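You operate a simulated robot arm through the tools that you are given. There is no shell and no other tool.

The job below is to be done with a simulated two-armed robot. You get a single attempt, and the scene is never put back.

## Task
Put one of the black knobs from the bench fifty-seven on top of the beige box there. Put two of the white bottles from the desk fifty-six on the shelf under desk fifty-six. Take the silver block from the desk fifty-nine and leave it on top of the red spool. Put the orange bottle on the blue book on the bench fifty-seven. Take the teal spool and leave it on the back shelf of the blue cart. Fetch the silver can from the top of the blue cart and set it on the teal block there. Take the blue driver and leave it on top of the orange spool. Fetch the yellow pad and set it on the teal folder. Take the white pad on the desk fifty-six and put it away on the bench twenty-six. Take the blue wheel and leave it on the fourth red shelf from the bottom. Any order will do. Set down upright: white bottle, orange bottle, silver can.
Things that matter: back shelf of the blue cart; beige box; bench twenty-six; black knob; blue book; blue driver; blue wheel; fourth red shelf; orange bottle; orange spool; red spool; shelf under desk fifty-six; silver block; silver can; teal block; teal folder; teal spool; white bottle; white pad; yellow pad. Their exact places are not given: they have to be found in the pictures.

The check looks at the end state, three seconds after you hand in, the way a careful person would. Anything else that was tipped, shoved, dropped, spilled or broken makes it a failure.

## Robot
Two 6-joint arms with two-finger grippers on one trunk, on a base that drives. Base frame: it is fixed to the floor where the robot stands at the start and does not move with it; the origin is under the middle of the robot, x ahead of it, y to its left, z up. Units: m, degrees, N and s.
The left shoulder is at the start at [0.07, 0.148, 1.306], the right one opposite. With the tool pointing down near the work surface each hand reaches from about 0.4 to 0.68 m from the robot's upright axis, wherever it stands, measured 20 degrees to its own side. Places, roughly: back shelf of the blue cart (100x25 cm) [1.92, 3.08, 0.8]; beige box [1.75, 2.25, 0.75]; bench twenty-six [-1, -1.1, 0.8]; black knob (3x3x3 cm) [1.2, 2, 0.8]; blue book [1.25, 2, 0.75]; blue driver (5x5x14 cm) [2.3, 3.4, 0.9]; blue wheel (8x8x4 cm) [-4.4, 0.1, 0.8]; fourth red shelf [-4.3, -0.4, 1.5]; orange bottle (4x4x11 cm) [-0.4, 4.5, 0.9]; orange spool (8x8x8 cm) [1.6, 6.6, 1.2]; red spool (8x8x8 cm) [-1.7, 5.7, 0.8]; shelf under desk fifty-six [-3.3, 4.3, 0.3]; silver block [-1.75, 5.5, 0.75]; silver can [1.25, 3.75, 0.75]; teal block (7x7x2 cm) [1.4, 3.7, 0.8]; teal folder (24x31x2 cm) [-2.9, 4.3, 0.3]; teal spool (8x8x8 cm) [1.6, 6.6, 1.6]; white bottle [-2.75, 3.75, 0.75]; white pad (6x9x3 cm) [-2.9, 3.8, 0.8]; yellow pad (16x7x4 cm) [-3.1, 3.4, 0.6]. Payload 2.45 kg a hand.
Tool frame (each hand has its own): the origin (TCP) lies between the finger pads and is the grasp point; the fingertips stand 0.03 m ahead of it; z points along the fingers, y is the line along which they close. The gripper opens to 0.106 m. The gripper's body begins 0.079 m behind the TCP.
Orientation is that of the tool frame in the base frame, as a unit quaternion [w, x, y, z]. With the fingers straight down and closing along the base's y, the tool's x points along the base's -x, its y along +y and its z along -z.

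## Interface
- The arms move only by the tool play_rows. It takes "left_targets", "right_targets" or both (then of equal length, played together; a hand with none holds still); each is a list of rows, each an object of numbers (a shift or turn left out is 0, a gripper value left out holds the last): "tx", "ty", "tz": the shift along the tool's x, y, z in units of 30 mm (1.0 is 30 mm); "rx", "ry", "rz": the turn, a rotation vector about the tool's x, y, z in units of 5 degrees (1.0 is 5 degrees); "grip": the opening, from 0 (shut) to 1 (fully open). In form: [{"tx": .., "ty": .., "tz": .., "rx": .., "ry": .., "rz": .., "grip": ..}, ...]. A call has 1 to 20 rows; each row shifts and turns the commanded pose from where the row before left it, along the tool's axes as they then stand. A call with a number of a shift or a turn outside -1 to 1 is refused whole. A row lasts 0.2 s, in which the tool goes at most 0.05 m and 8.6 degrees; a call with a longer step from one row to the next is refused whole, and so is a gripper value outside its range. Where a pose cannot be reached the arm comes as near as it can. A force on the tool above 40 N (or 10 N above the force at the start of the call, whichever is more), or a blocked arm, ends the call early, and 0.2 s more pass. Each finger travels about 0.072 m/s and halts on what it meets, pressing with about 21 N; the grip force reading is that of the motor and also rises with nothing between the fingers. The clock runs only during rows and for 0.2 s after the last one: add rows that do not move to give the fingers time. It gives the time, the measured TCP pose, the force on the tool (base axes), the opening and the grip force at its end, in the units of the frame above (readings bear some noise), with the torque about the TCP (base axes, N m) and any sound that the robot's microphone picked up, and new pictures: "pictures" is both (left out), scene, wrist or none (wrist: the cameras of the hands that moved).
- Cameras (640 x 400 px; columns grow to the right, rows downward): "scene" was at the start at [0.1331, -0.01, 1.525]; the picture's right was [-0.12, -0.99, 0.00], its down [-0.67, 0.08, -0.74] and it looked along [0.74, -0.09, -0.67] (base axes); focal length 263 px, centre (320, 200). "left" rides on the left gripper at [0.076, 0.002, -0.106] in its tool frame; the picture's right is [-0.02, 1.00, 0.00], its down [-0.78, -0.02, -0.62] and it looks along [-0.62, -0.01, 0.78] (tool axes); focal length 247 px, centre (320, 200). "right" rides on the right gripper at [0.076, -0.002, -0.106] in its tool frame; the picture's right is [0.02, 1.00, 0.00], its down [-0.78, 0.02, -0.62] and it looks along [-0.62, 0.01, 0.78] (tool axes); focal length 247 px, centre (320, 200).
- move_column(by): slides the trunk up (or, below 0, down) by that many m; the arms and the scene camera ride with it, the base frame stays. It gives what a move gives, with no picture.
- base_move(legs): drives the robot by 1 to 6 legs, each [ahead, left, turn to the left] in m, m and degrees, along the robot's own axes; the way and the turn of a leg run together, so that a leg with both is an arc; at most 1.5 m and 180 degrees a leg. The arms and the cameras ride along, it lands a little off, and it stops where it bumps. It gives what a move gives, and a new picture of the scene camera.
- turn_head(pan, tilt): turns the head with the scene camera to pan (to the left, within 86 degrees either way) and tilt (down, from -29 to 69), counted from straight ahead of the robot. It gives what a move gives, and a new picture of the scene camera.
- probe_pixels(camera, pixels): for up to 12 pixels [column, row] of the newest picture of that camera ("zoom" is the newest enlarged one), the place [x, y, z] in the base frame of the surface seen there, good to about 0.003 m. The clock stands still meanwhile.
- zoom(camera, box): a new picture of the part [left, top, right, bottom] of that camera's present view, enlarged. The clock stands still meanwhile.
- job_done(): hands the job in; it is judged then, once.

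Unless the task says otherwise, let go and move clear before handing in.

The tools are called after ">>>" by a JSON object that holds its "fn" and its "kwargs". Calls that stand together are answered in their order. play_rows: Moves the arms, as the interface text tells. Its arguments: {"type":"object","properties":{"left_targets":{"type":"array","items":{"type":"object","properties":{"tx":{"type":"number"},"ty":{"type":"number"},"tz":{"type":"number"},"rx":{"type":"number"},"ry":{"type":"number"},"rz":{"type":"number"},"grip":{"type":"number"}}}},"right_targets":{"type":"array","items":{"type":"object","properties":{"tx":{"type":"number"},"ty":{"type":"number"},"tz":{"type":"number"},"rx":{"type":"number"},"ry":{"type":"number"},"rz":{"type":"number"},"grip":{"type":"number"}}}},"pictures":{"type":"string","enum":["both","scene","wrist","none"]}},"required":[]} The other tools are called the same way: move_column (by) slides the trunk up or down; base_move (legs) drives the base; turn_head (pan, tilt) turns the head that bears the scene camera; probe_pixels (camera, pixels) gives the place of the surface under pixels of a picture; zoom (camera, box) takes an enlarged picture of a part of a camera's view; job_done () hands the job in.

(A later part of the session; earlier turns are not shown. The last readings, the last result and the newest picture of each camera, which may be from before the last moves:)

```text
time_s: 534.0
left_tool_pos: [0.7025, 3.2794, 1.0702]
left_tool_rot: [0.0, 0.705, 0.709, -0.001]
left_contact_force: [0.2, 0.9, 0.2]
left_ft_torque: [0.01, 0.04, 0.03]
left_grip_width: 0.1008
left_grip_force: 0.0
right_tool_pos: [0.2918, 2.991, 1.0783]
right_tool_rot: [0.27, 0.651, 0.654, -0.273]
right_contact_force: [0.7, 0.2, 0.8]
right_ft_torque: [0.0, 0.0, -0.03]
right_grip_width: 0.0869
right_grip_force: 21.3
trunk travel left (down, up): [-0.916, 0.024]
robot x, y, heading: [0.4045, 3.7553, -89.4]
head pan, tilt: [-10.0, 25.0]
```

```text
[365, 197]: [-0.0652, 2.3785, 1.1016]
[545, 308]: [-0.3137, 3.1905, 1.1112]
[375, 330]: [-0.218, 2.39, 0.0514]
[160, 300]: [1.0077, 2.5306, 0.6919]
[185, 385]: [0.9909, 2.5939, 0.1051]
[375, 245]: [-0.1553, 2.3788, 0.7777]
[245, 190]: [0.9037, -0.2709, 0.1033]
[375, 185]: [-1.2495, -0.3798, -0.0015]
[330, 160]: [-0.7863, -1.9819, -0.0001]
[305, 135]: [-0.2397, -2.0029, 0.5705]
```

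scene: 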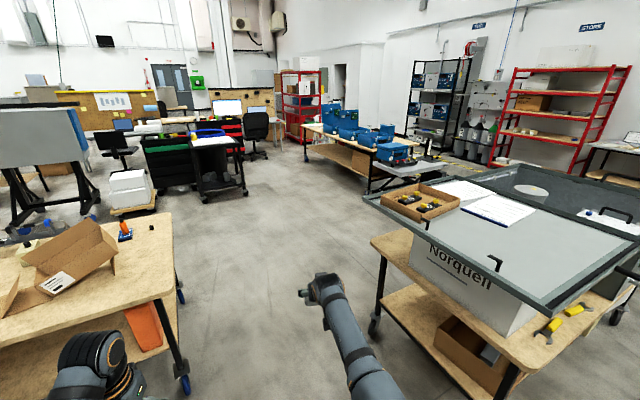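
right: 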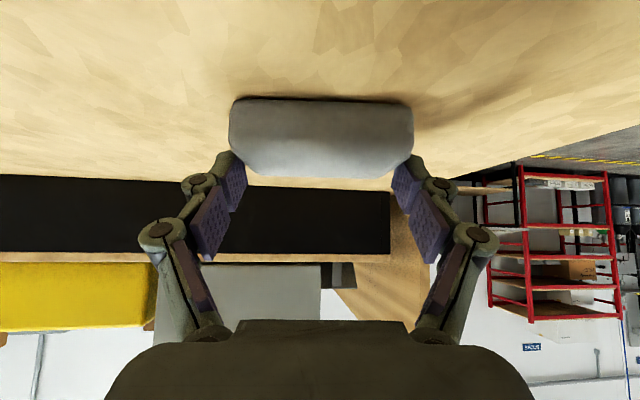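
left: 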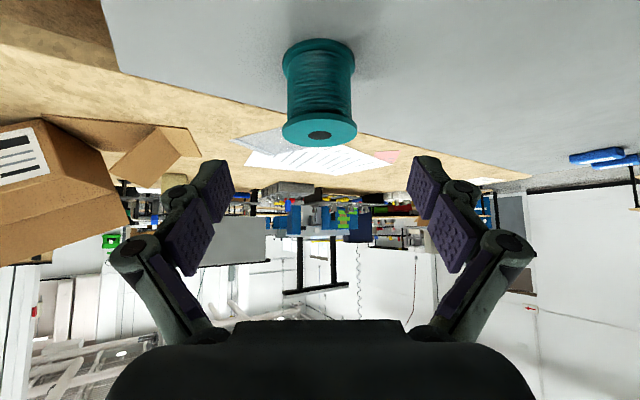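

Clear. I drive 2.9 m south and look at bench twenty-six.

>>> {"fn": "base_move", "kwargs": {"legs": [[1.45, 0, 0], [1.45, 0.0, 0]]}}

>>> {"fn": "turn_head", "kwargs": {"pan": -35, "tilt": 30}}

>>> {"fn": "probe_pixels", "kwargs": {"camera": "scene", "pixels": [[320, 200], [250, 200], [400, 200], [320, 260], [200, 230], [420, 260], [480, 260], [150, 200]]}}

```text
time_s: 548.1
left_tool_pos: [0.7258, 0.3682, 1.0703]
left_tool_rot: [0.0, 0.707, 0.708, -0.001]
left_contact_force: [1.3, 0.5, -0.3]
left_ft_torque: [0.0, -0.02, 0.0]
left_grip_width: 0.1009
left_grip_force: 0.2
right_tool_pos: [0.3137, 0.0839, 1.0786]
right_tool_rot: [0.267, 0.654, 0.652, -0.275]
right_contact_force: [-0.5, -0.5, 0.4]
right_ft_torque: [0.0, -0.02, 0.01]
right_grip_width: 0.0868
right_grip_force: 21.6
trunk travel left (down, up): [-0.916, 0.024]
robot x, y, heading: [0.4304, 0.8463, -90.1]
head pan, tilt: [-10.0, 25.0]
```

scene: 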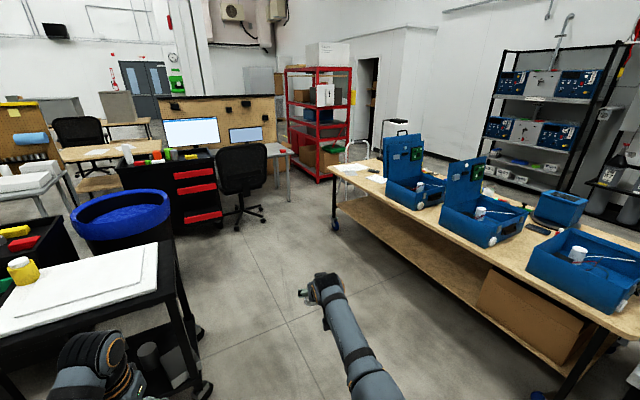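

```text
time_s: 549.0
left_tool_pos: [0.7259, 0.3682, 1.0705]
left_tool_rot: [0.0, 0.707, 0.707, 0.0]
left_contact_force: [0.3, -0.8, 0.7]
left_ft_torque: [-0.03, 0.0, 0.0]
left_grip_width: 0.1007
left_grip_force: 0.1
right_tool_pos: [0.3137, 0.0817, 1.0773]
right_tool_rot: [0.268, 0.654, 0.652, -0.274]
right_contact_force: [-0.6, -0.1, -0.4]
right_ft_torque: [0.02, -0.06, -0.03]
right_grip_width: 0.0872
right_grip_force: 21.0
trunk travel left (down, up): [-0.916, 0.024]
robot x, y, heading: [0.4333, 0.8428, -90.0]
head pan, tilt: [-35.0, 30.0]
```

scene: 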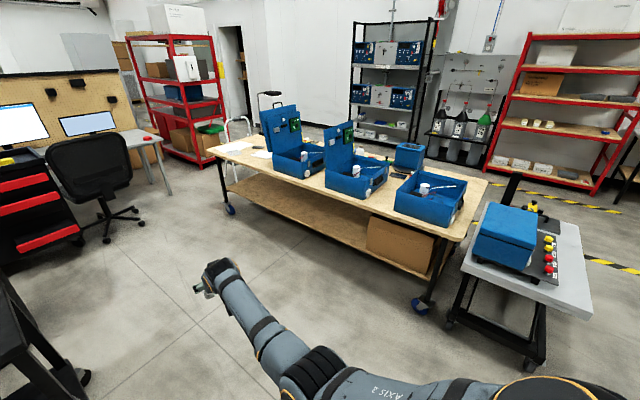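

```text
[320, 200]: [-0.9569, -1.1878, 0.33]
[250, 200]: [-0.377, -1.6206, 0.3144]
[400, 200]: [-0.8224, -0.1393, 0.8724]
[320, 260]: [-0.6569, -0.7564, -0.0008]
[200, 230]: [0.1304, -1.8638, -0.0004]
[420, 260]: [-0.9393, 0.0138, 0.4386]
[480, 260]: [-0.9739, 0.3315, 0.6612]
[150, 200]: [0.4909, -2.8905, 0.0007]
```

This is bench twenty-six. I zoom to find a free spot on its top.

>>> {"fn": "zoom", "kwargs": {"camera": "scene", "box": [200, 90, 500, 290]}}

>>> {"fn": "probe_pixels", "kwargs": {"camera": "zoom", "pixels": [[30, 125], [80, 105], [125, 145], [60, 120], [240, 215], [255, 190], [390, 255], [520, 300], [500, 310], [100, 135], [170, 130], [40, 140]]}}

```text
2.00 times, centred on (350, 190) of scene
```

zoom: 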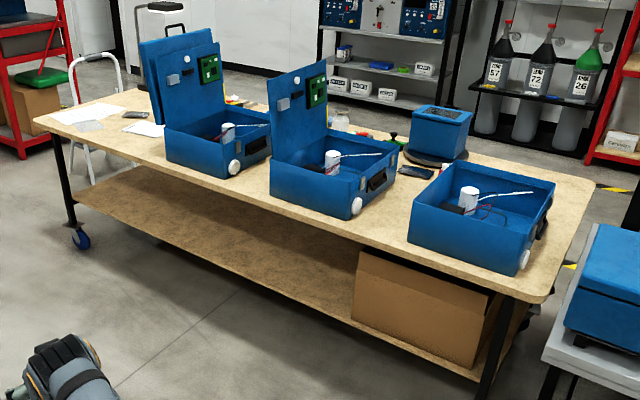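

```text
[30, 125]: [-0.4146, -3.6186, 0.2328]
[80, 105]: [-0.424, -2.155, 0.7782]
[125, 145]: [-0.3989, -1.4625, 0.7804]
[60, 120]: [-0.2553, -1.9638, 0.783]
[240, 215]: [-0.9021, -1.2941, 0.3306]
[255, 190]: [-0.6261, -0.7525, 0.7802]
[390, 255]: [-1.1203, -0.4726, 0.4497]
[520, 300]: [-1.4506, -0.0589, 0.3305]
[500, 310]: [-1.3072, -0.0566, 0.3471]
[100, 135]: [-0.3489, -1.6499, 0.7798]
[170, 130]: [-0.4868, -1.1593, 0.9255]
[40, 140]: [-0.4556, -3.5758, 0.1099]
```

The bench top is z 0.78; the free area seems to be near its left front, around zoom (85-120,115-135). I probe candidate points and the papers.

>>> {"fn": "zoom", "kwargs": {"camera": "scene", "box": [210, 120, 310, 190]}}

>>> {"fn": "probe_pixels", "kwargs": {"camera": "zoom", "pixels": [[150, 195], [200, 220], [100, 170], [250, 200], [205, 170], [130, 150], [230, 245], [170, 215], [60, 160], [300, 190], [180, 150], [260, 260]]}}

```text
5.71 times, centred on (260, 155) of scene
```

zoom: 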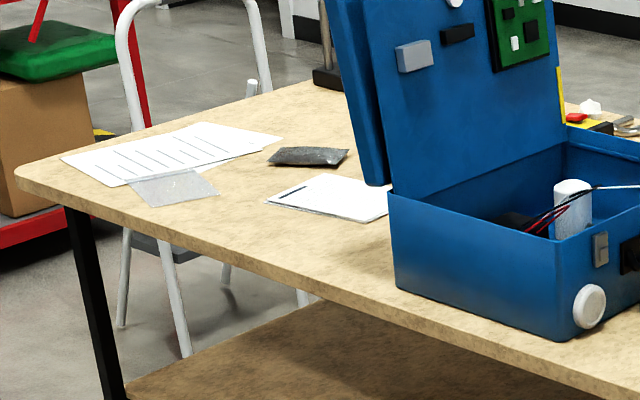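

```text
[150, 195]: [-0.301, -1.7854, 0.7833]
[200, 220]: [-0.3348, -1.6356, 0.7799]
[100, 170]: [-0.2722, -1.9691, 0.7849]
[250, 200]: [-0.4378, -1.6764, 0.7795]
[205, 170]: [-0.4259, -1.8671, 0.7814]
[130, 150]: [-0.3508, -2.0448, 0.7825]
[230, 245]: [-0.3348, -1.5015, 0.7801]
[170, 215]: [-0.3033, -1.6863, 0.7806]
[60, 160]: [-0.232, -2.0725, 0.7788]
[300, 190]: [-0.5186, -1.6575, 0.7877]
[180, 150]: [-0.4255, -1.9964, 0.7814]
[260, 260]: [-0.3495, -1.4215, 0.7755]
```

I pick a free spot about (-0.402,-1.615), 8 cm inside the front edge. Now I check obstacles on the left side (drawer cabinet, chair) before going there.

>>> {"fn": "turn_head", "kwargs": {"pan": 5, "tilt": 35}}

>>> {"fn": "probe_pixels", "kwargs": {"camera": "scene", "pixels": [[300, 235], [270, 250], [345, 225], [320, 240], [350, 190], [200, 310], [225, 330], [290, 180], [255, 260], [370, 215], [320, 130], [380, 160]]}}

```text
time_s: 550.0
left_tool_pos: [0.7258, 0.3676, 1.0702]
left_tool_rot: [0.0, 0.707, 0.707, 0.0]
left_contact_force: [0.2, 0.1, 0.0]
left_ft_torque: [0.01, -0.01, 0.02]
left_grip_width: 0.1006
left_grip_force: 0.0
right_tool_pos: [0.3142, 0.0824, 1.0782]
right_tool_rot: [0.269, 0.653, 0.652, -0.274]
right_contact_force: [0.3, 0.3, -0.3]
right_ft_torque: [0.01, 0.0, -0.03]
right_grip_width: 0.0869
right_grip_force: 21.0
trunk travel left (down, up): [-0.916, 0.024]
robot x, y, heading: [0.4336, 0.8478, -90.0]
head pan, tilt: [5.0, 35.0]
```

scene: 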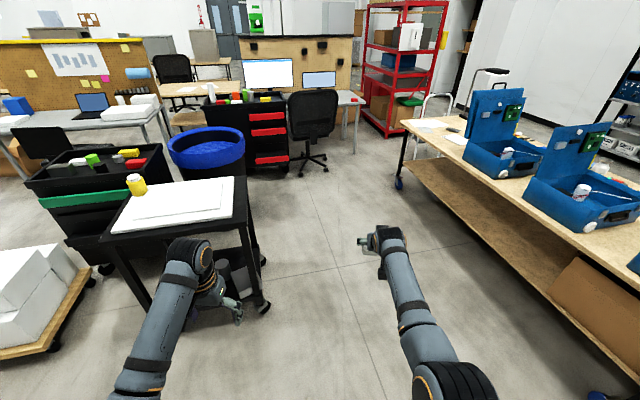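

```text
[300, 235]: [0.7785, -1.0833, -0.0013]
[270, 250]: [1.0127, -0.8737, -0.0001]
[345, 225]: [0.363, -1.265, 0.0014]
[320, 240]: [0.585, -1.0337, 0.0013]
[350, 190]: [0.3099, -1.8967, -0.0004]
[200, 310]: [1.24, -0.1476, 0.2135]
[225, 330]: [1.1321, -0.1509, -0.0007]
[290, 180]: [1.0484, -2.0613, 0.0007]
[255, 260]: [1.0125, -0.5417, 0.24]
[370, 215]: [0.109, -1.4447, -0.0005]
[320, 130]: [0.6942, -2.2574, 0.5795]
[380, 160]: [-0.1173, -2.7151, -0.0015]
```

The corridor down to y≈-2 is free (black cart at x>0.95, chair near (0.7,-2.3)). I drive south 1.6 m and turn right to face bench twenty-six.

>>> {"fn": "base_move", "kwargs": {"legs": [[1.45, 0, 0], [0.15, 0, 0], [0, 0, -80]]}}

>>> {"fn": "turn_head", "kwargs": {"pan": 20, "tilt": 35}}

```text
time_s: 561.6
left_tool_pos: [0.0208, -1.1311, 1.071]
left_tool_rot: [0.0, 0.996, 0.09, 0.0]
left_contact_force: [0.7, -0.2, 0.4]
left_ft_torque: [0.0, 0.03, 0.0]
left_grip_width: 0.1008
left_grip_force: 0.0
right_tool_pos: [-0.3332, -0.777, 1.0771]
right_tool_rot: [0.03, 0.92, 0.082, -0.382]
right_contact_force: [-0.1, 0.3, -0.4]
right_ft_torque: [0.01, 0.0, 0.0]
right_grip_width: 0.0871
right_grip_force: 20.7
trunk travel left (down, up): [-0.916, 0.024]
robot x, y, heading: [0.4359, -0.7588, -170.0]
head pan, tilt: [5.0, 35.0]
```

scene: 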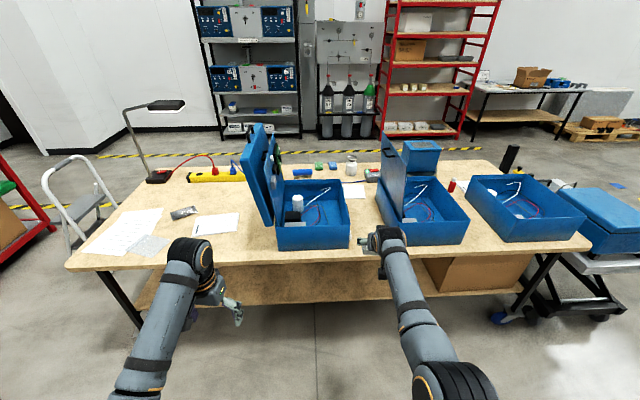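

```text
time_s: 562.4
left_tool_pos: [0.0208, -1.1294, 1.0714]
left_tool_rot: [0.0, 0.996, 0.09, 0.0]
left_contact_force: [-0.7, 0.3, 0.5]
left_ft_torque: [-0.02, -0.03, 0.03]
left_grip_width: 0.1005
left_grip_force: 0.1
right_tool_pos: [-0.3335, -0.7763, 1.0784]
right_tool_rot: [0.03, 0.92, 0.082, -0.382]
right_contact_force: [-0.6, -0.1, -1.0]
right_ft_torque: [0.01, -0.03, -0.01]
right_grip_width: 0.0869
right_grip_force: 21.1
trunk travel left (down, up): [-0.916, 0.024]
robot x, y, heading: [0.4365, -0.7609, -170.1]
head pan, tilt: [20.0, 35.0]
```

scene: 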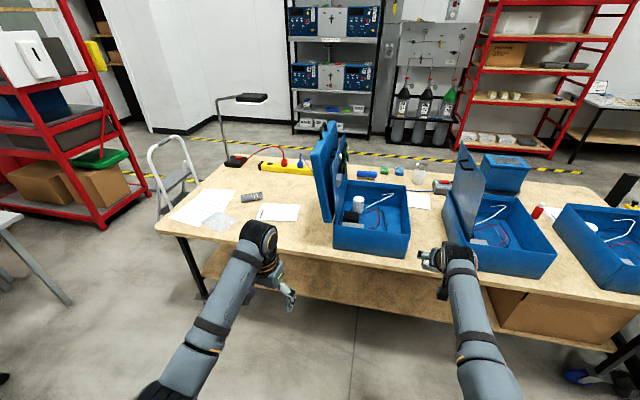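

The free spot at the bench's front left is visible around (270,230). I strafe left 0.81 m first.

>>> {"fn": "base_move", "kwargs": {"legs": [[0, 0.814, 0]]}}

>>> {"fn": "turn_head", "kwargs": {"pan": 0, "tilt": 40}}

>>> {"fn": "zoom", "kwargs": {"camera": "scene", "box": [240, 130, 460, 290]}}

```text
time_s: 566.8
left_tool_pos: [0.1726, -1.931, 1.0706]
left_tool_rot: [-0.001, 0.996, 0.093, 0.0]
left_contact_force: [0.3, 0.8, 0.0]
left_ft_torque: [-0.01, 0.03, -0.01]
left_grip_width: 0.1006
left_grip_force: 0.1
right_tool_pos: [-0.1846, -1.5816, 1.0783]
right_tool_rot: [0.032, 0.919, 0.085, -0.383]
right_contact_force: [-0.4, 1.0, -0.7]
right_ft_torque: [0.03, 0.0, 0.0]
right_grip_width: 0.0868
right_grip_force: 20.7
trunk travel left (down, up): [-0.916, 0.024]
robot x, y, heading: [0.5876, -1.5555, -169.5]
head pan, tilt: [20.0, 35.0]
```

scene: 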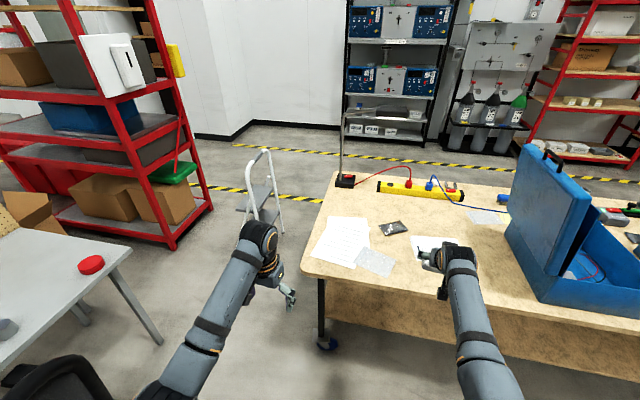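

```text
time_s: 567.6
left_tool_pos: [0.173, -1.9334, 1.0709]
left_tool_rot: [0.0, 0.996, 0.094, -0.001]
left_contact_force: [0.2, -1.1, -0.5]
left_ft_torque: [0.0, -0.01, 0.01]
left_grip_width: 0.1006
left_grip_force: 0.0
right_tool_pos: [-0.184, -1.5818, 1.0789]
right_tool_rot: [0.032, 0.919, 0.086, -0.383]
right_contact_force: [0.3, -0.3, -0.4]
right_ft_torque: [0.0, -0.04, 0.04]
right_grip_width: 0.0869
right_grip_force: 21.1
trunk travel left (down, up): [-0.916, 0.024]
robot x, y, heading: [0.5838, -1.5554, -169.0]
head pan, tilt: [0.0, 40.0]
```

scene: 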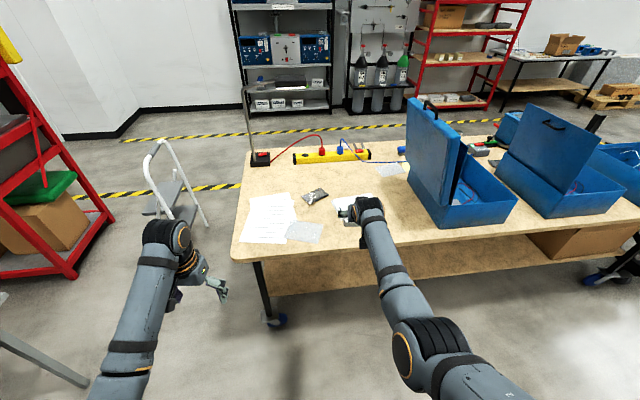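

```text
2.50 times, centred on (350, 210) of scene
```

zoom: 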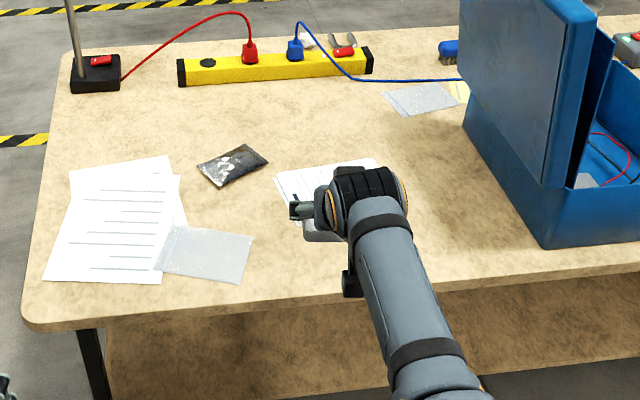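

There is free wood at zoom (300,255) and to the right of the arm at (440,215). I probe both.

>>> {"fn": "probe_pixels", "kwargs": {"camera": "zoom", "pixels": [[300, 255], [300, 285], [430, 240], [430, 200], [480, 240], [270, 195], [255, 280], [285, 212], [300, 305], [440, 280], [470, 140], [540, 245]]}}

```text
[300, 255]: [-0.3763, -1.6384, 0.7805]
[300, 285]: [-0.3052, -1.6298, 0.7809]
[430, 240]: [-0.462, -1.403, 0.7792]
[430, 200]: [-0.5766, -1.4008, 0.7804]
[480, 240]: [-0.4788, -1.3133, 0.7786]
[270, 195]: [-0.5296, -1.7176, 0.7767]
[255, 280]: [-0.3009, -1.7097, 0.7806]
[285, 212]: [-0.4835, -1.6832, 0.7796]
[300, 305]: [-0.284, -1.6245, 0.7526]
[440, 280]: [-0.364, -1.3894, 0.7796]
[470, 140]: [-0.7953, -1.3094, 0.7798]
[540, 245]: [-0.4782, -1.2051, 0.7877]
```

I choose the spot (-0.425,-1.405), free of paper and 0.2 m from the box. I strafe right 0.22 m and go ahead 0.20 m.

>>> {"fn": "base_move", "kwargs": {"legs": [[0, -0.2195, 0], [0.203, 0, 0]]}}

>>> {"fn": "zoom", "kwargs": {"camera": "right", "box": [0, 0, 640, 400]}}

>>> {"fn": "zoom", "kwargs": {"camera": "scene", "box": [240, 110, 480, 310]}}

```text
time_s: 570.5
left_tool_pos: [-0.0643, -1.7528, 1.0723]
left_tool_rot: [-0.001, 0.996, 0.094, -0.002]
left_contact_force: [0.0, 0.3, -0.3]
left_ft_torque: [0.0, 0.02, -0.02]
left_grip_width: 0.1005
left_grip_force: 0.1
right_tool_pos: [-0.4214, -1.402, 1.0812]
right_tool_rot: [0.032, 0.919, 0.086, -0.384]
right_contact_force: [0.0, -0.2, 0.3]
right_ft_torque: [-0.02, 0.02, -0.01]
right_grip_width: 0.0869
right_grip_force: 21.5
trunk travel left (down, up): [-0.916, 0.024]
robot x, y, heading: [0.3488, -1.3794, -169.2]
head pan, tilt: [0.0, 40.0]
```

scene: 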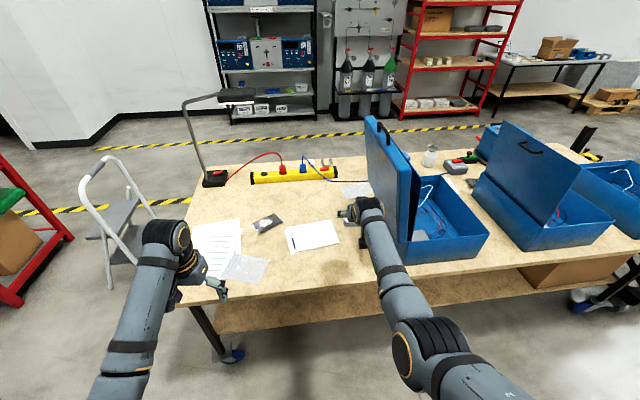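

```text
1.00 times, centred on (320, 200) of right (not enlarged: the box is as wide or as high as the picture)
```

zoom: 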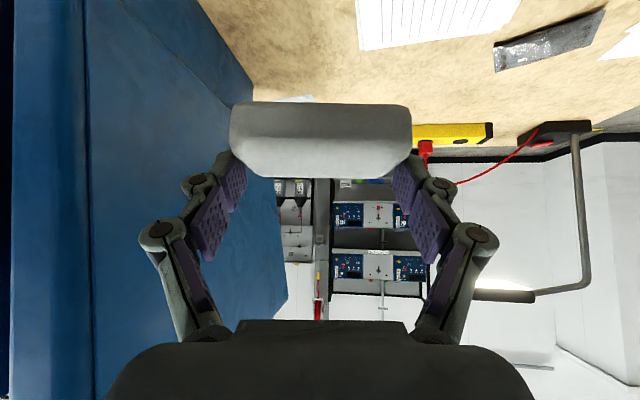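

```text
2.00 times, centred on (360, 210) of scene
```

zoom: 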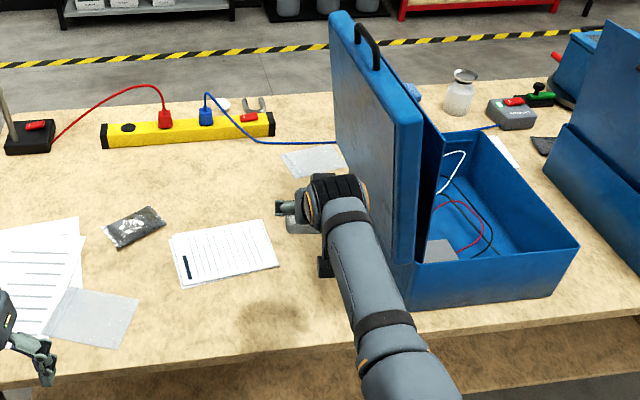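

The lid of the box is quite near my hand's right side. I probe the lid's near edge and the free wood further left.

>>> {"fn": "probe_pixels", "kwargs": {"camera": "zoom", "pixels": [[400, 200], [398, 130], [405, 245], [300, 300], [260, 300], [278, 265], [300, 335], [320, 260], [260, 340], [352, 20], [180, 285], [335, 100]]}}

```text
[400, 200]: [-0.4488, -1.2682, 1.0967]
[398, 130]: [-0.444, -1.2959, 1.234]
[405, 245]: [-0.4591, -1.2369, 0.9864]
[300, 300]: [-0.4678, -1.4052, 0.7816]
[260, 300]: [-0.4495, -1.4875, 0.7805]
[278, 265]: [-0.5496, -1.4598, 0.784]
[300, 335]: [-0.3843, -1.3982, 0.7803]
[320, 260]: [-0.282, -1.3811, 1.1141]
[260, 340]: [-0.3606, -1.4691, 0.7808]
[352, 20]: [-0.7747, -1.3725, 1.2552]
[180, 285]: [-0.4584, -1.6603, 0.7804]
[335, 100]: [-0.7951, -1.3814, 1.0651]
```

The lid edge is ~10 cm to the right; I shift 5 cm left for comfort and lower the trunk by 0.25 m.

>>> {"fn": "base_move", "kwargs": {"legs": [[0.01, 0.05, 0]]}}

>>> {"fn": "move_column", "kwargs": {"by": -0.25}}

>>> {"fn": "zoom", "kwargs": {"camera": "scene", "box": [240, 110, 480, 310]}}

>>> {"fn": "zoom", "kwargs": {"camera": "right", "box": [0, 0, 640, 400]}}

```text
time_s: 571.4
left_tool_pos: [-0.0694, -1.795, 1.0729]
left_tool_rot: [0.002, 0.996, 0.093, 0.0]
left_contact_force: [-0.4, 1.0, -0.4]
left_ft_torque: [-0.05, 0.0, 0.01]
left_grip_width: 0.1009
left_grip_force: 0.2
right_tool_pos: [-0.426, -1.4436, 1.0785]
right_tool_rot: [0.034, 0.92, 0.084, -0.382]
right_contact_force: [0.4, 0.5, 0.3]
right_ft_torque: [-0.07, -0.04, 0.08]
right_grip_width: 0.0867
right_grip_force: 20.8
trunk travel left (down, up): [-0.916, 0.024]
robot x, y, heading: [0.3439, -1.4254, -169.3]
head pan, tilt: [0.0, 40.0]
```

scene: 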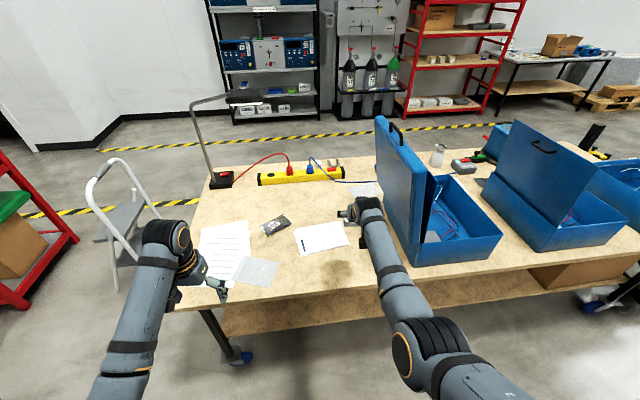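

```text
time_s: 574.0
left_tool_pos: [-0.0681, -1.8034, 0.8203]
left_tool_rot: [-0.001, 0.996, 0.093, -0.002]
left_contact_force: [0.3, 0.0, -0.2]
left_ft_torque: [-0.02, -0.04, 0.01]
left_grip_width: 0.1007
left_grip_force: 0.1
right_tool_pos: [-0.4254, -1.4508, 0.8283]
right_tool_rot: [0.031, 0.919, 0.086, -0.383]
right_contact_force: [0.1, 0.7, 0.2]
right_ft_torque: [0.02, 0.02, -0.01]
right_grip_width: 0.0868
right_grip_force: 20.8
trunk travel left (down, up): [-0.666, 0.274]
robot x, y, heading: [0.3402, -1.4254, -168.9]
head pan, tilt: [0.0, 40.0]
```

```text
2.00 times, centred on (360, 210) of scene
```

zoom: 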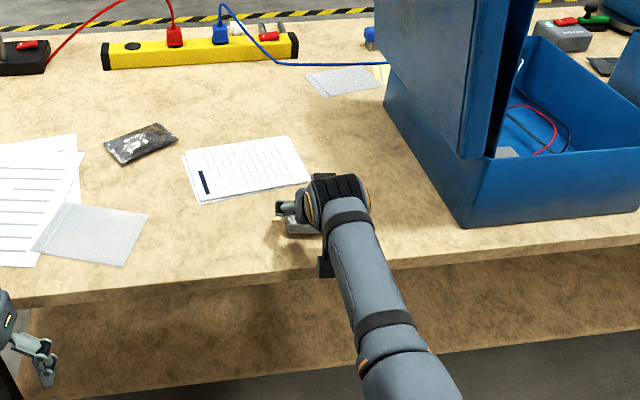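

```text
1.00 times, centred on (320, 200) of right (not enlarged: the box is as wide or as high as the picture)
```

zoom: 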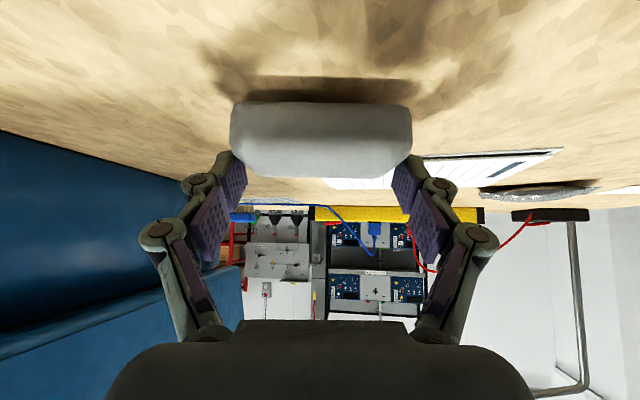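

About 8 mm remain and the spot is free. I lower in steps.

>>> {"fn": "move_column", "kwargs": {"by": -0.006}}

>>> {"fn": "move_column", "kwargs": {"by": -0.002}}

>>> {"fn": "move_column", "kwargs": {"by": -0.002}}

```text
time_s: 574.5
left_tool_pos: [-0.0682, -1.803, 0.8149]
left_tool_rot: [-0.001, 0.996, 0.093, -0.001]
left_contact_force: [0.3, 0.0, -0.1]
left_ft_torque: [-0.03, -0.03, -0.05]
left_grip_width: 0.1007
left_grip_force: 0.0
right_tool_pos: [-0.4265, -1.4506, 0.8215]
right_tool_rot: [0.031, 0.92, 0.085, -0.382]
right_contact_force: [0.1, 0.0, -0.8]
right_ft_torque: [-0.04, 0.0, 0.01]
right_grip_width: 0.087
right_grip_force: 21.3
trunk travel left (down, up): [-0.66, 0.28]
robot x, y, heading: [0.344, -1.428, -169.0]
head pan, tilt: [0.0, 40.0]
```

```text
time_s: 575.1
left_tool_pos: [-0.0674, -1.8031, 0.8125]
left_tool_rot: [0.0, 0.996, 0.093, -0.001]
left_contact_force: [-1.2, 0.6, -0.1]
left_ft_torque: [-0.02, -0.01, 0.0]
left_grip_width: 0.1006
left_grip_force: 0.0
right_tool_pos: [-0.426, -1.4501, 0.8192]
right_tool_rot: [0.031, 0.919, 0.086, -0.383]
right_contact_force: [-0.2, 0.2, -0.9]
right_ft_torque: [0.0, 0.02, 0.02]
right_grip_width: 0.0868
right_grip_force: 20.8
trunk travel left (down, up): [-0.658, 0.282]
robot x, y, heading: [0.3471, -1.4255, -168.9]
head pan, tilt: [0.0, 40.0]
```

```text
time_s: 575.6
left_tool_pos: [-0.0686, -1.8028, 0.8105]
left_tool_rot: [-0.001, 0.996, 0.093, -0.001]
left_contact_force: [-1.0, -0.5, 0.1]
left_ft_torque: [-0.01, -0.03, 0.0]
left_grip_width: 0.1005
left_grip_force: 0.0
right_tool_pos: [-0.4253, -1.45, 0.8192]
right_tool_rot: [0.031, 0.919, 0.085, -0.383]
right_contact_force: [0.1, 0.8, 2.4]
right_ft_torque: [-0.18, -0.01, -0.03]
right_grip_width: 0.087
right_grip_force: 21.3
trunk travel left (down, up): [-0.656, 0.284]
robot x, y, heading: [0.3477, -1.4273, -169.0]
head pan, tilt: [0.0, 40.0]
```

Contact. I open the fingers and raise the trunk.

>>> {"fn": "play_rows", "kwargs": {"right_targets": [{"grip": 0.95}, {"grip": 1}, {}, {}], "pictures": "none"}}

>>> {"fn": "move_column", "kwargs": {"by": 0.27}}

>>> {"fn": "zoom", "kwargs": {"camera": "scene", "box": [240, 110, 480, 310]}}

>>> {"fn": "zoom", "kwargs": {"camera": "right", "box": [0, 0, 640, 400]}}

```text
time_s: 576.6
left_tool_pos: [-0.0673, -1.8037, 0.8101]
left_tool_rot: [0.0, 0.996, 0.093, -0.001]
left_contact_force: [0.1, -0.1, -0.8]
left_ft_torque: [0.0, -0.02, 0.0]
left_grip_width: 0.1005
left_grip_force: 0.1
right_tool_pos: [-0.4255, -1.4512, 0.8185]
right_tool_rot: [0.03, 0.92, 0.085, -0.383]
right_contact_force: [0.2, -0.4, 0.3]
right_ft_torque: [-0.06, 0.0, 0.0]
right_grip_width: 0.1059
right_grip_force: 0.0
trunk travel left (down, up): [-0.656, 0.284]
robot x, y, heading: [0.3441, -1.4259, -169.2]
head pan, tilt: [0.0, 40.0]
```

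```text
time_s: 579.3
left_tool_pos: [-0.0676, -1.8027, 1.0812]
left_tool_rot: [0.0, 0.996, 0.093, -0.001]
left_contact_force: [-0.1, -1.0, -0.3]
left_ft_torque: [-0.01, 0.02, -0.03]
left_grip_width: 0.1005
left_grip_force: 0.0
right_tool_pos: [-0.4255, -1.4504, 1.0886]
right_tool_rot: [0.03, 0.92, 0.085, -0.382]
right_contact_force: [0.4, 0.1, 0.1]
right_ft_torque: [-0.01, 0.0, 0.0]
right_grip_width: 0.1061
right_grip_force: 0.1
trunk travel left (down, up): [-0.926, 0.014]
robot x, y, heading: [0.3445, -1.4262, -169.1]
head pan, tilt: [0.0, 40.0]
```

```text
2.00 times, centred on (360, 210) of scene
```

zoom: 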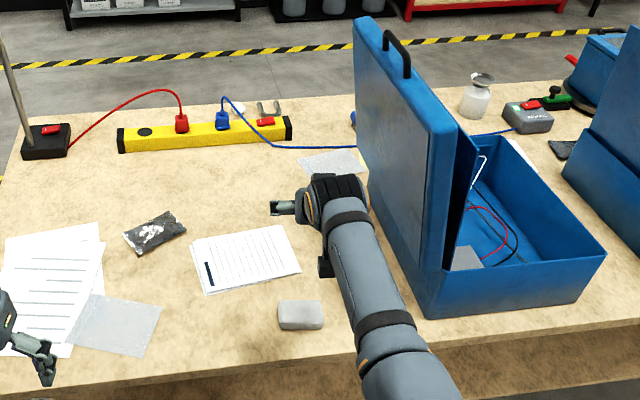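

```text
1.00 times, centred on (320, 200) of right (not enlarged: the box is as wide or as high as the picture)
```

zoom: 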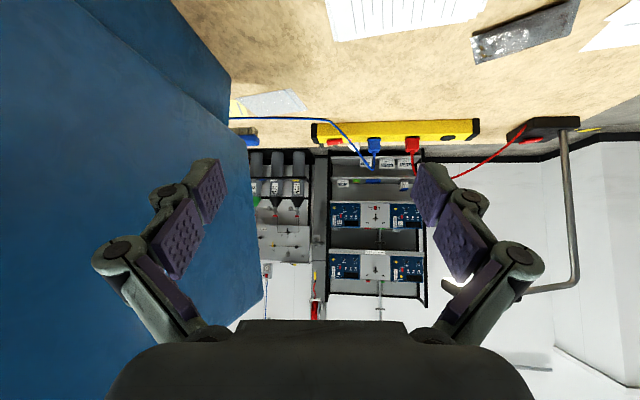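

The white pad lies on bench twenty-six at (300,315). For the wheel I must get to the red rack beyond the bench; I look to the left for a way round the bench's south end.

>>> {"fn": "base_move", "kwargs": {"legs": [[-0.35, 0, 0]]}}

>>> {"fn": "turn_head", "kwargs": {"pan": 30, "tilt": 25}}

>>> {"fn": "probe_pixels", "kwargs": {"camera": "scene", "pixels": [[320, 300], [300, 260], [350, 250], [280, 230], [330, 220], [250, 240], [400, 200], [220, 250], [370, 300], [200, 200]]}}

```text
time_s: 581.6
left_tool_pos: [0.2732, -1.7382, 1.0792]
left_tool_rot: [-0.001, 0.996, 0.092, 0.0]
left_contact_force: [0.2, -0.2, 0.3]
left_ft_torque: [-0.01, 0.0, -0.02]
left_grip_width: 0.1006
left_grip_force: 0.2
right_tool_pos: [-0.0848, -1.3866, 1.0861]
right_tool_rot: [0.031, 0.92, 0.085, -0.382]
right_contact_force: [-0.1, -0.9, 0.0]
right_ft_torque: [0.01, 0.0, 0.01]
right_grip_width: 0.1061
right_grip_force: 0.0
trunk travel left (down, up): [-0.926, 0.014]
robot x, y, heading: [0.6847, -1.3593, -169.3]
head pan, tilt: [0.0, 40.0]
```

scene: 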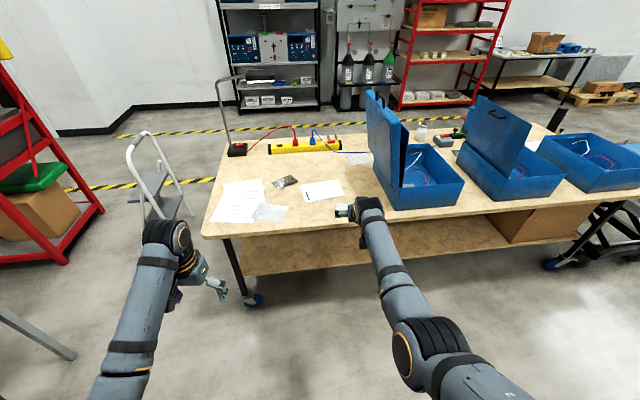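

```text
time_s: 582.5
left_tool_pos: [0.2744, -1.7383, 1.0816]
left_tool_rot: [-0.001, 0.996, 0.094, -0.001]
left_contact_force: [-0.2, 0.1, -0.1]
left_ft_torque: [-0.01, 0.01, 0.03]
left_grip_width: 0.1009
left_grip_force: 0.0
right_tool_pos: [-0.0836, -1.385, 1.0889]
right_tool_rot: [0.03, 0.92, 0.085, -0.382]
right_contact_force: [0.1, -0.4, 0.4]
right_ft_torque: [0.0, -0.02, -0.02]
right_grip_width: 0.1059
right_grip_force: 0.0
trunk travel left (down, up): [-0.926, 0.014]
robot x, y, heading: [0.6851, -1.3611, -169.3]
head pan, tilt: [30.0, 25.0]
```

scene: 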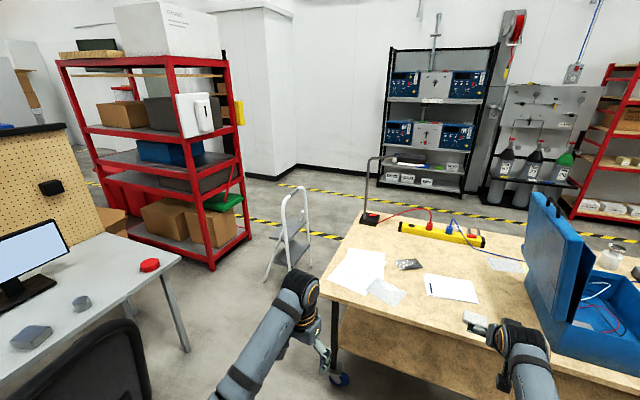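

```text
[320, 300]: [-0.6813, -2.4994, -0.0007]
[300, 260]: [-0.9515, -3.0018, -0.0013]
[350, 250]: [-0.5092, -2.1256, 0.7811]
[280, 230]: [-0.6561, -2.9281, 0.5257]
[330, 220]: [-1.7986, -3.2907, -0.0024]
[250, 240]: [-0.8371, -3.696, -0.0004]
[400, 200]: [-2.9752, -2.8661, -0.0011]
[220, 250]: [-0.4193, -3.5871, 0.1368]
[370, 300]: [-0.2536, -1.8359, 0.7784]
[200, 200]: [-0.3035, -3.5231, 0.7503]
```

The gap by the step-ladder is too narrow for me. I go back north: turn right to face north, shift west, and drive up to y≈1.2 to check the passage west of there.

>>> {"fn": "base_move", "kwargs": {"legs": [[0, 0, -100], [0, 0.22, 0], [1.3, 0, 0], [1.2, 0, 0]]}}

>>> {"fn": "turn_head", "kwargs": {"pan": 80, "tilt": 22}}

```text
time_s: 600.2
left_tool_pos: [0.1591, 1.5935, 1.0817]
left_tool_rot: [-0.001, 0.711, -0.703, 0.0]
left_contact_force: [-0.2, -0.1, -0.8]
left_ft_torque: [-0.03, 0.01, -0.03]
left_grip_width: 0.1007
left_grip_force: 0.0
right_tool_pos: [0.5687, 1.8853, 1.0885]
right_tool_rot: [-0.274, 0.656, -0.65, -0.269]
right_contact_force: [-1.2, -0.6, 0.6]
right_ft_torque: [0.0, -0.03, -0.01]
right_grip_width: 0.106
right_grip_force: 0.0
trunk travel left (down, up): [-0.926, 0.014]
robot x, y, heading: [0.4597, 1.1198, 90.5]
head pan, tilt: [30.0, 25.0]
```

scene: 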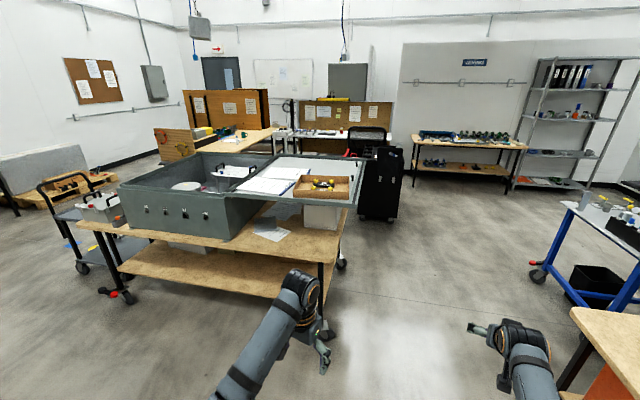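

```text
time_s: 601.4
left_tool_pos: [0.1584, 1.5948, 1.08]
left_tool_rot: [-0.001, 0.711, -0.704, 0.0]
left_contact_force: [-0.5, 0.2, 0.5]
left_ft_torque: [-0.05, 0.01, 0.01]
left_grip_width: 0.1007
left_grip_force: 0.0
right_tool_pos: [0.5687, 1.8858, 1.0888]
right_tool_rot: [-0.274, 0.656, -0.65, -0.269]
right_contact_force: [0.7, -0.2, 0.1]
right_ft_torque: [-0.03, 0.0, 0.03]
right_grip_width: 0.106
right_grip_force: 0.0
trunk travel left (down, up): [-0.926, 0.014]
robot x, y, heading: [0.4541, 1.1253, 90.5]
head pan, tilt: [80.0, 22.0]
```

scene: 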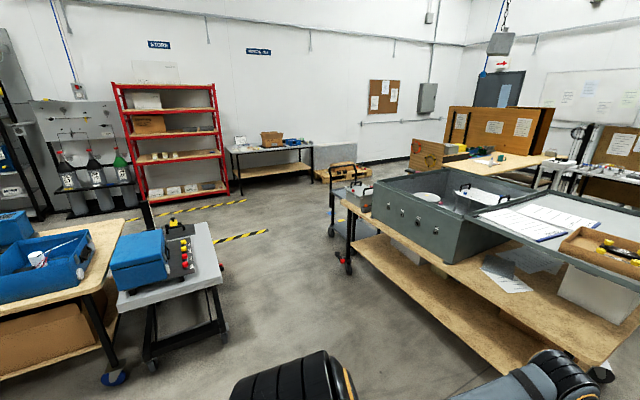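

A wide passage leads west between the grey table and the Norquell table to the red rack at (170,140). I probe the passage.

>>> {"fn": "probe_pixels", "kwargs": {"camera": "scene", "pixels": [[280, 250], [260, 215], [345, 268], [225, 335], [330, 235], [150, 360], [200, 190], [135, 195], [228, 190], [215, 255], [300, 300], [243, 180]]}}

>>> {"fn": "zoom", "kwargs": {"camera": "scene", "box": [90, 70, 250, 210]}}

```text
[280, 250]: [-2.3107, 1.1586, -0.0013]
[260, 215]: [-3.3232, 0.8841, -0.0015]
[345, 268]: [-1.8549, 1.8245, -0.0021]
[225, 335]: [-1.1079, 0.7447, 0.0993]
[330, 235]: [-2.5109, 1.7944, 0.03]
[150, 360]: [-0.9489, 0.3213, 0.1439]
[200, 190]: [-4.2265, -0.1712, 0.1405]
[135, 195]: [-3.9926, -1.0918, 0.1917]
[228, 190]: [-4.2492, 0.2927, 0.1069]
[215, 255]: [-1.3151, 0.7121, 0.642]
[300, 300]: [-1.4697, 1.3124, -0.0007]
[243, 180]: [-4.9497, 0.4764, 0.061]
```

```text
2.86 times, centred on (170, 140) of scene
```

zoom: 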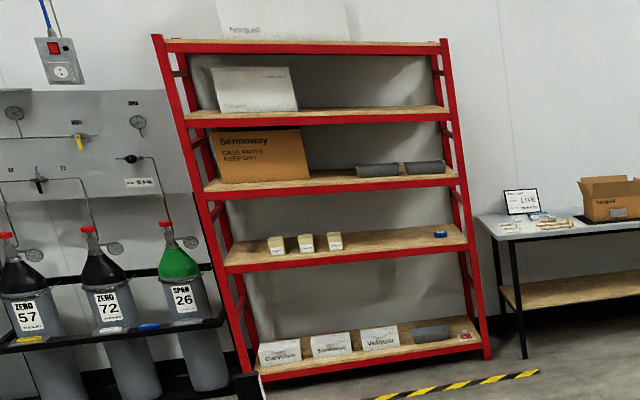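

The rack has five shelves; the blue wheel is on the second (440,233), and the fourth has free room right of the white box. I turn to face west and drive up the passage to stand before the rack.

>>> {"fn": "base_move", "kwargs": {"legs": [[0, 0, 100], [0.998, -0.2525, 0], [0.998, -0.2525, 0], [0.8, 0.33, 0], [0.75, 0.31, 0]]}}

>>> {"fn": "turn_head", "kwargs": {"pan": 0, "tilt": 20}}

```text
time_s: 623.9
left_tool_pos: [-3.4338, -0.0161, 1.08]
left_tool_rot: [-0.001, 0.997, 0.083, -0.001]
left_contact_force: [0.6, -0.4, 0.4]
left_ft_torque: [-0.01, 0.0, 0.0]
left_grip_width: 0.1006
left_grip_force: 0.1
right_tool_pos: [-3.7831, 0.3434, 1.0892]
right_tool_rot: [0.027, 0.921, 0.076, -0.382]
right_contact_force: [0.1, 0.4, 0.5]
right_ft_torque: [0.02, 0.04, 0.03]
right_grip_width: 0.106
right_grip_force: 0.1
trunk travel left (down, up): [-0.926, 0.014]
robot x, y, heading: [-3.0137, 0.3528, -170.4]
head pan, tilt: [80.0, 22.0]
```

scene: 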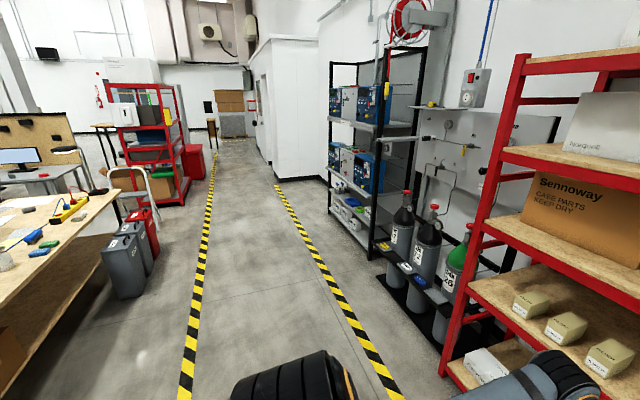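

```text
time_s: 625.5
left_tool_pos: [-3.4338, -0.0161, 1.0801]
left_tool_rot: [0.0, 0.997, 0.083, -0.001]
left_contact_force: [0.4, 0.5, -0.1]
left_ft_torque: [-0.01, -0.01, 0.03]
left_grip_width: 0.1007
left_grip_force: 0.1
right_tool_pos: [-3.7839, 0.3423, 1.0883]
right_tool_rot: [0.026, 0.921, 0.076, -0.381]
right_contact_force: [0.0, 1.5, 0.1]
right_ft_torque: [-0.02, 0.0, -0.02]
right_grip_width: 0.1059
right_grip_force: 0.0
trunk travel left (down, up): [-0.926, 0.014]
robot x, y, heading: [-3.0145, 0.3495, -170.5]
head pan, tilt: [0.0, 20.0]
```

scene: 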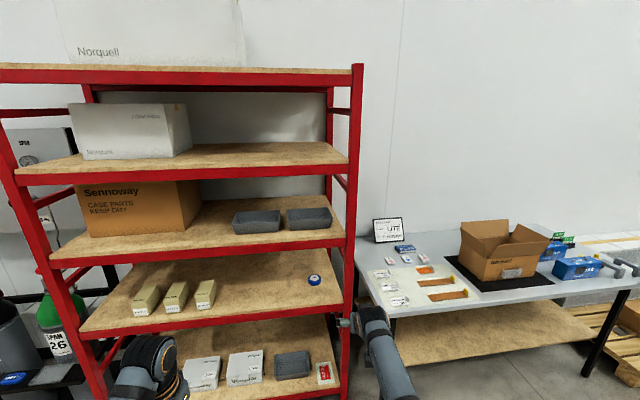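

The wheel lies at (314,280) on the second shelf; the fourth shelf's right part (250,158) is free. I zoom and probe.

>>> {"fn": "zoom", "kwargs": {"camera": "scene", "box": [260, 230, 360, 310]}}

>>> {"fn": "probe_pixels", "kwargs": {"camera": "zoom", "pixels": [[270, 205], [270, 225], [245, 215], [300, 215], [270, 185], [270, 270], [300, 310], [350, 300], [200, 180], [272, 210], [330, 100], [420, 100]]}}

>>> {"fn": "probe_pixels", "kwargs": {"camera": "scene", "pixels": [[250, 160], [300, 155], [250, 175], [220, 150], [335, 165], [325, 150], [190, 150], [270, 145], [240, 66], [250, 250], [345, 120], [350, 250]]}}

```text
5.00 times, centred on (310, 270) of scene
```

zoom: 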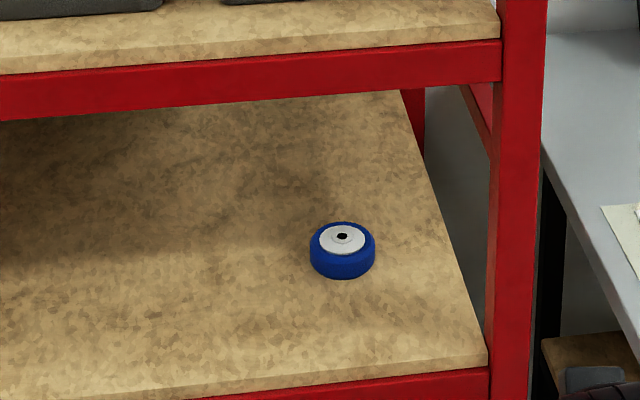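

```text
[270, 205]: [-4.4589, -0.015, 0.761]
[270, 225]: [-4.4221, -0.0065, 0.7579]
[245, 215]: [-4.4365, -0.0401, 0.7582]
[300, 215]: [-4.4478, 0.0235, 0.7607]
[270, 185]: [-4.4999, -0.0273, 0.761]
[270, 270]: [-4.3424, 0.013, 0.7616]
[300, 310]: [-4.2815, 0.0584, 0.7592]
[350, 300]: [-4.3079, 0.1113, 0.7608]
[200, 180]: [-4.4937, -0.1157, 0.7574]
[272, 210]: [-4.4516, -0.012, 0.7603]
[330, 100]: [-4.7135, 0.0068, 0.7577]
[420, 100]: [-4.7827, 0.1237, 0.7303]
```

```text
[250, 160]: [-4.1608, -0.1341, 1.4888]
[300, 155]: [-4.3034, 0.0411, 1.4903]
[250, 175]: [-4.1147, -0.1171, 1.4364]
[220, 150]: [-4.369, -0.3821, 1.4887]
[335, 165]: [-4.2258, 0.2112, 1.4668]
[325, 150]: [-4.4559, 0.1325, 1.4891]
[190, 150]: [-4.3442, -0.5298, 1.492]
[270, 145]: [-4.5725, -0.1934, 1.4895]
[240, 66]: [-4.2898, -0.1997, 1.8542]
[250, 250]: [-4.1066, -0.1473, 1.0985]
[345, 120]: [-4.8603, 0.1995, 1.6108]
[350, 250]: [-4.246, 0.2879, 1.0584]
```

I probe the wheel itself at zoom (342,250) and the clearance beam above.

>>> {"fn": "zoom", "kwargs": {"camera": "scene", "box": [260, 230, 360, 310]}}

>>> {"fn": "probe_pixels", "kwargs": {"camera": "zoom", "pixels": [[342, 225], [342, 250], [315, 240], [370, 240], [342, 272], [342, 263], [340, 370], [340, 390], [300, 60], [300, 100], [500, 200], [492, 330]]}}

```text
5.00 times, centred on (310, 270) of scene
```

zoom: 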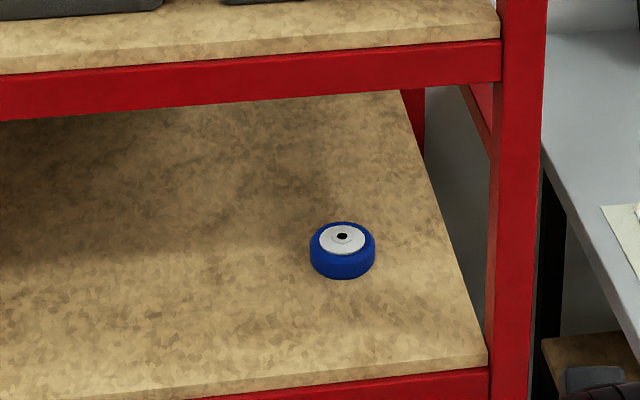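

```text
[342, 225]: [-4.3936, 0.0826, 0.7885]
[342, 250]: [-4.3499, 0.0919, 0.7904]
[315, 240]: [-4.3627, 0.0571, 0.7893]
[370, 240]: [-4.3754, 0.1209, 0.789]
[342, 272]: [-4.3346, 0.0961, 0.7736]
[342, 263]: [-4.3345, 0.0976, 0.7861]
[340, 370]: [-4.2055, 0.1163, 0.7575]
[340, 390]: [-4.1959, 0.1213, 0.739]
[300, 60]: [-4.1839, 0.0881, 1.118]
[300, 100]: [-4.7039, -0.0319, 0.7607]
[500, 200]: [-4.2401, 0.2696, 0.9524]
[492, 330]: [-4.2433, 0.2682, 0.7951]
```

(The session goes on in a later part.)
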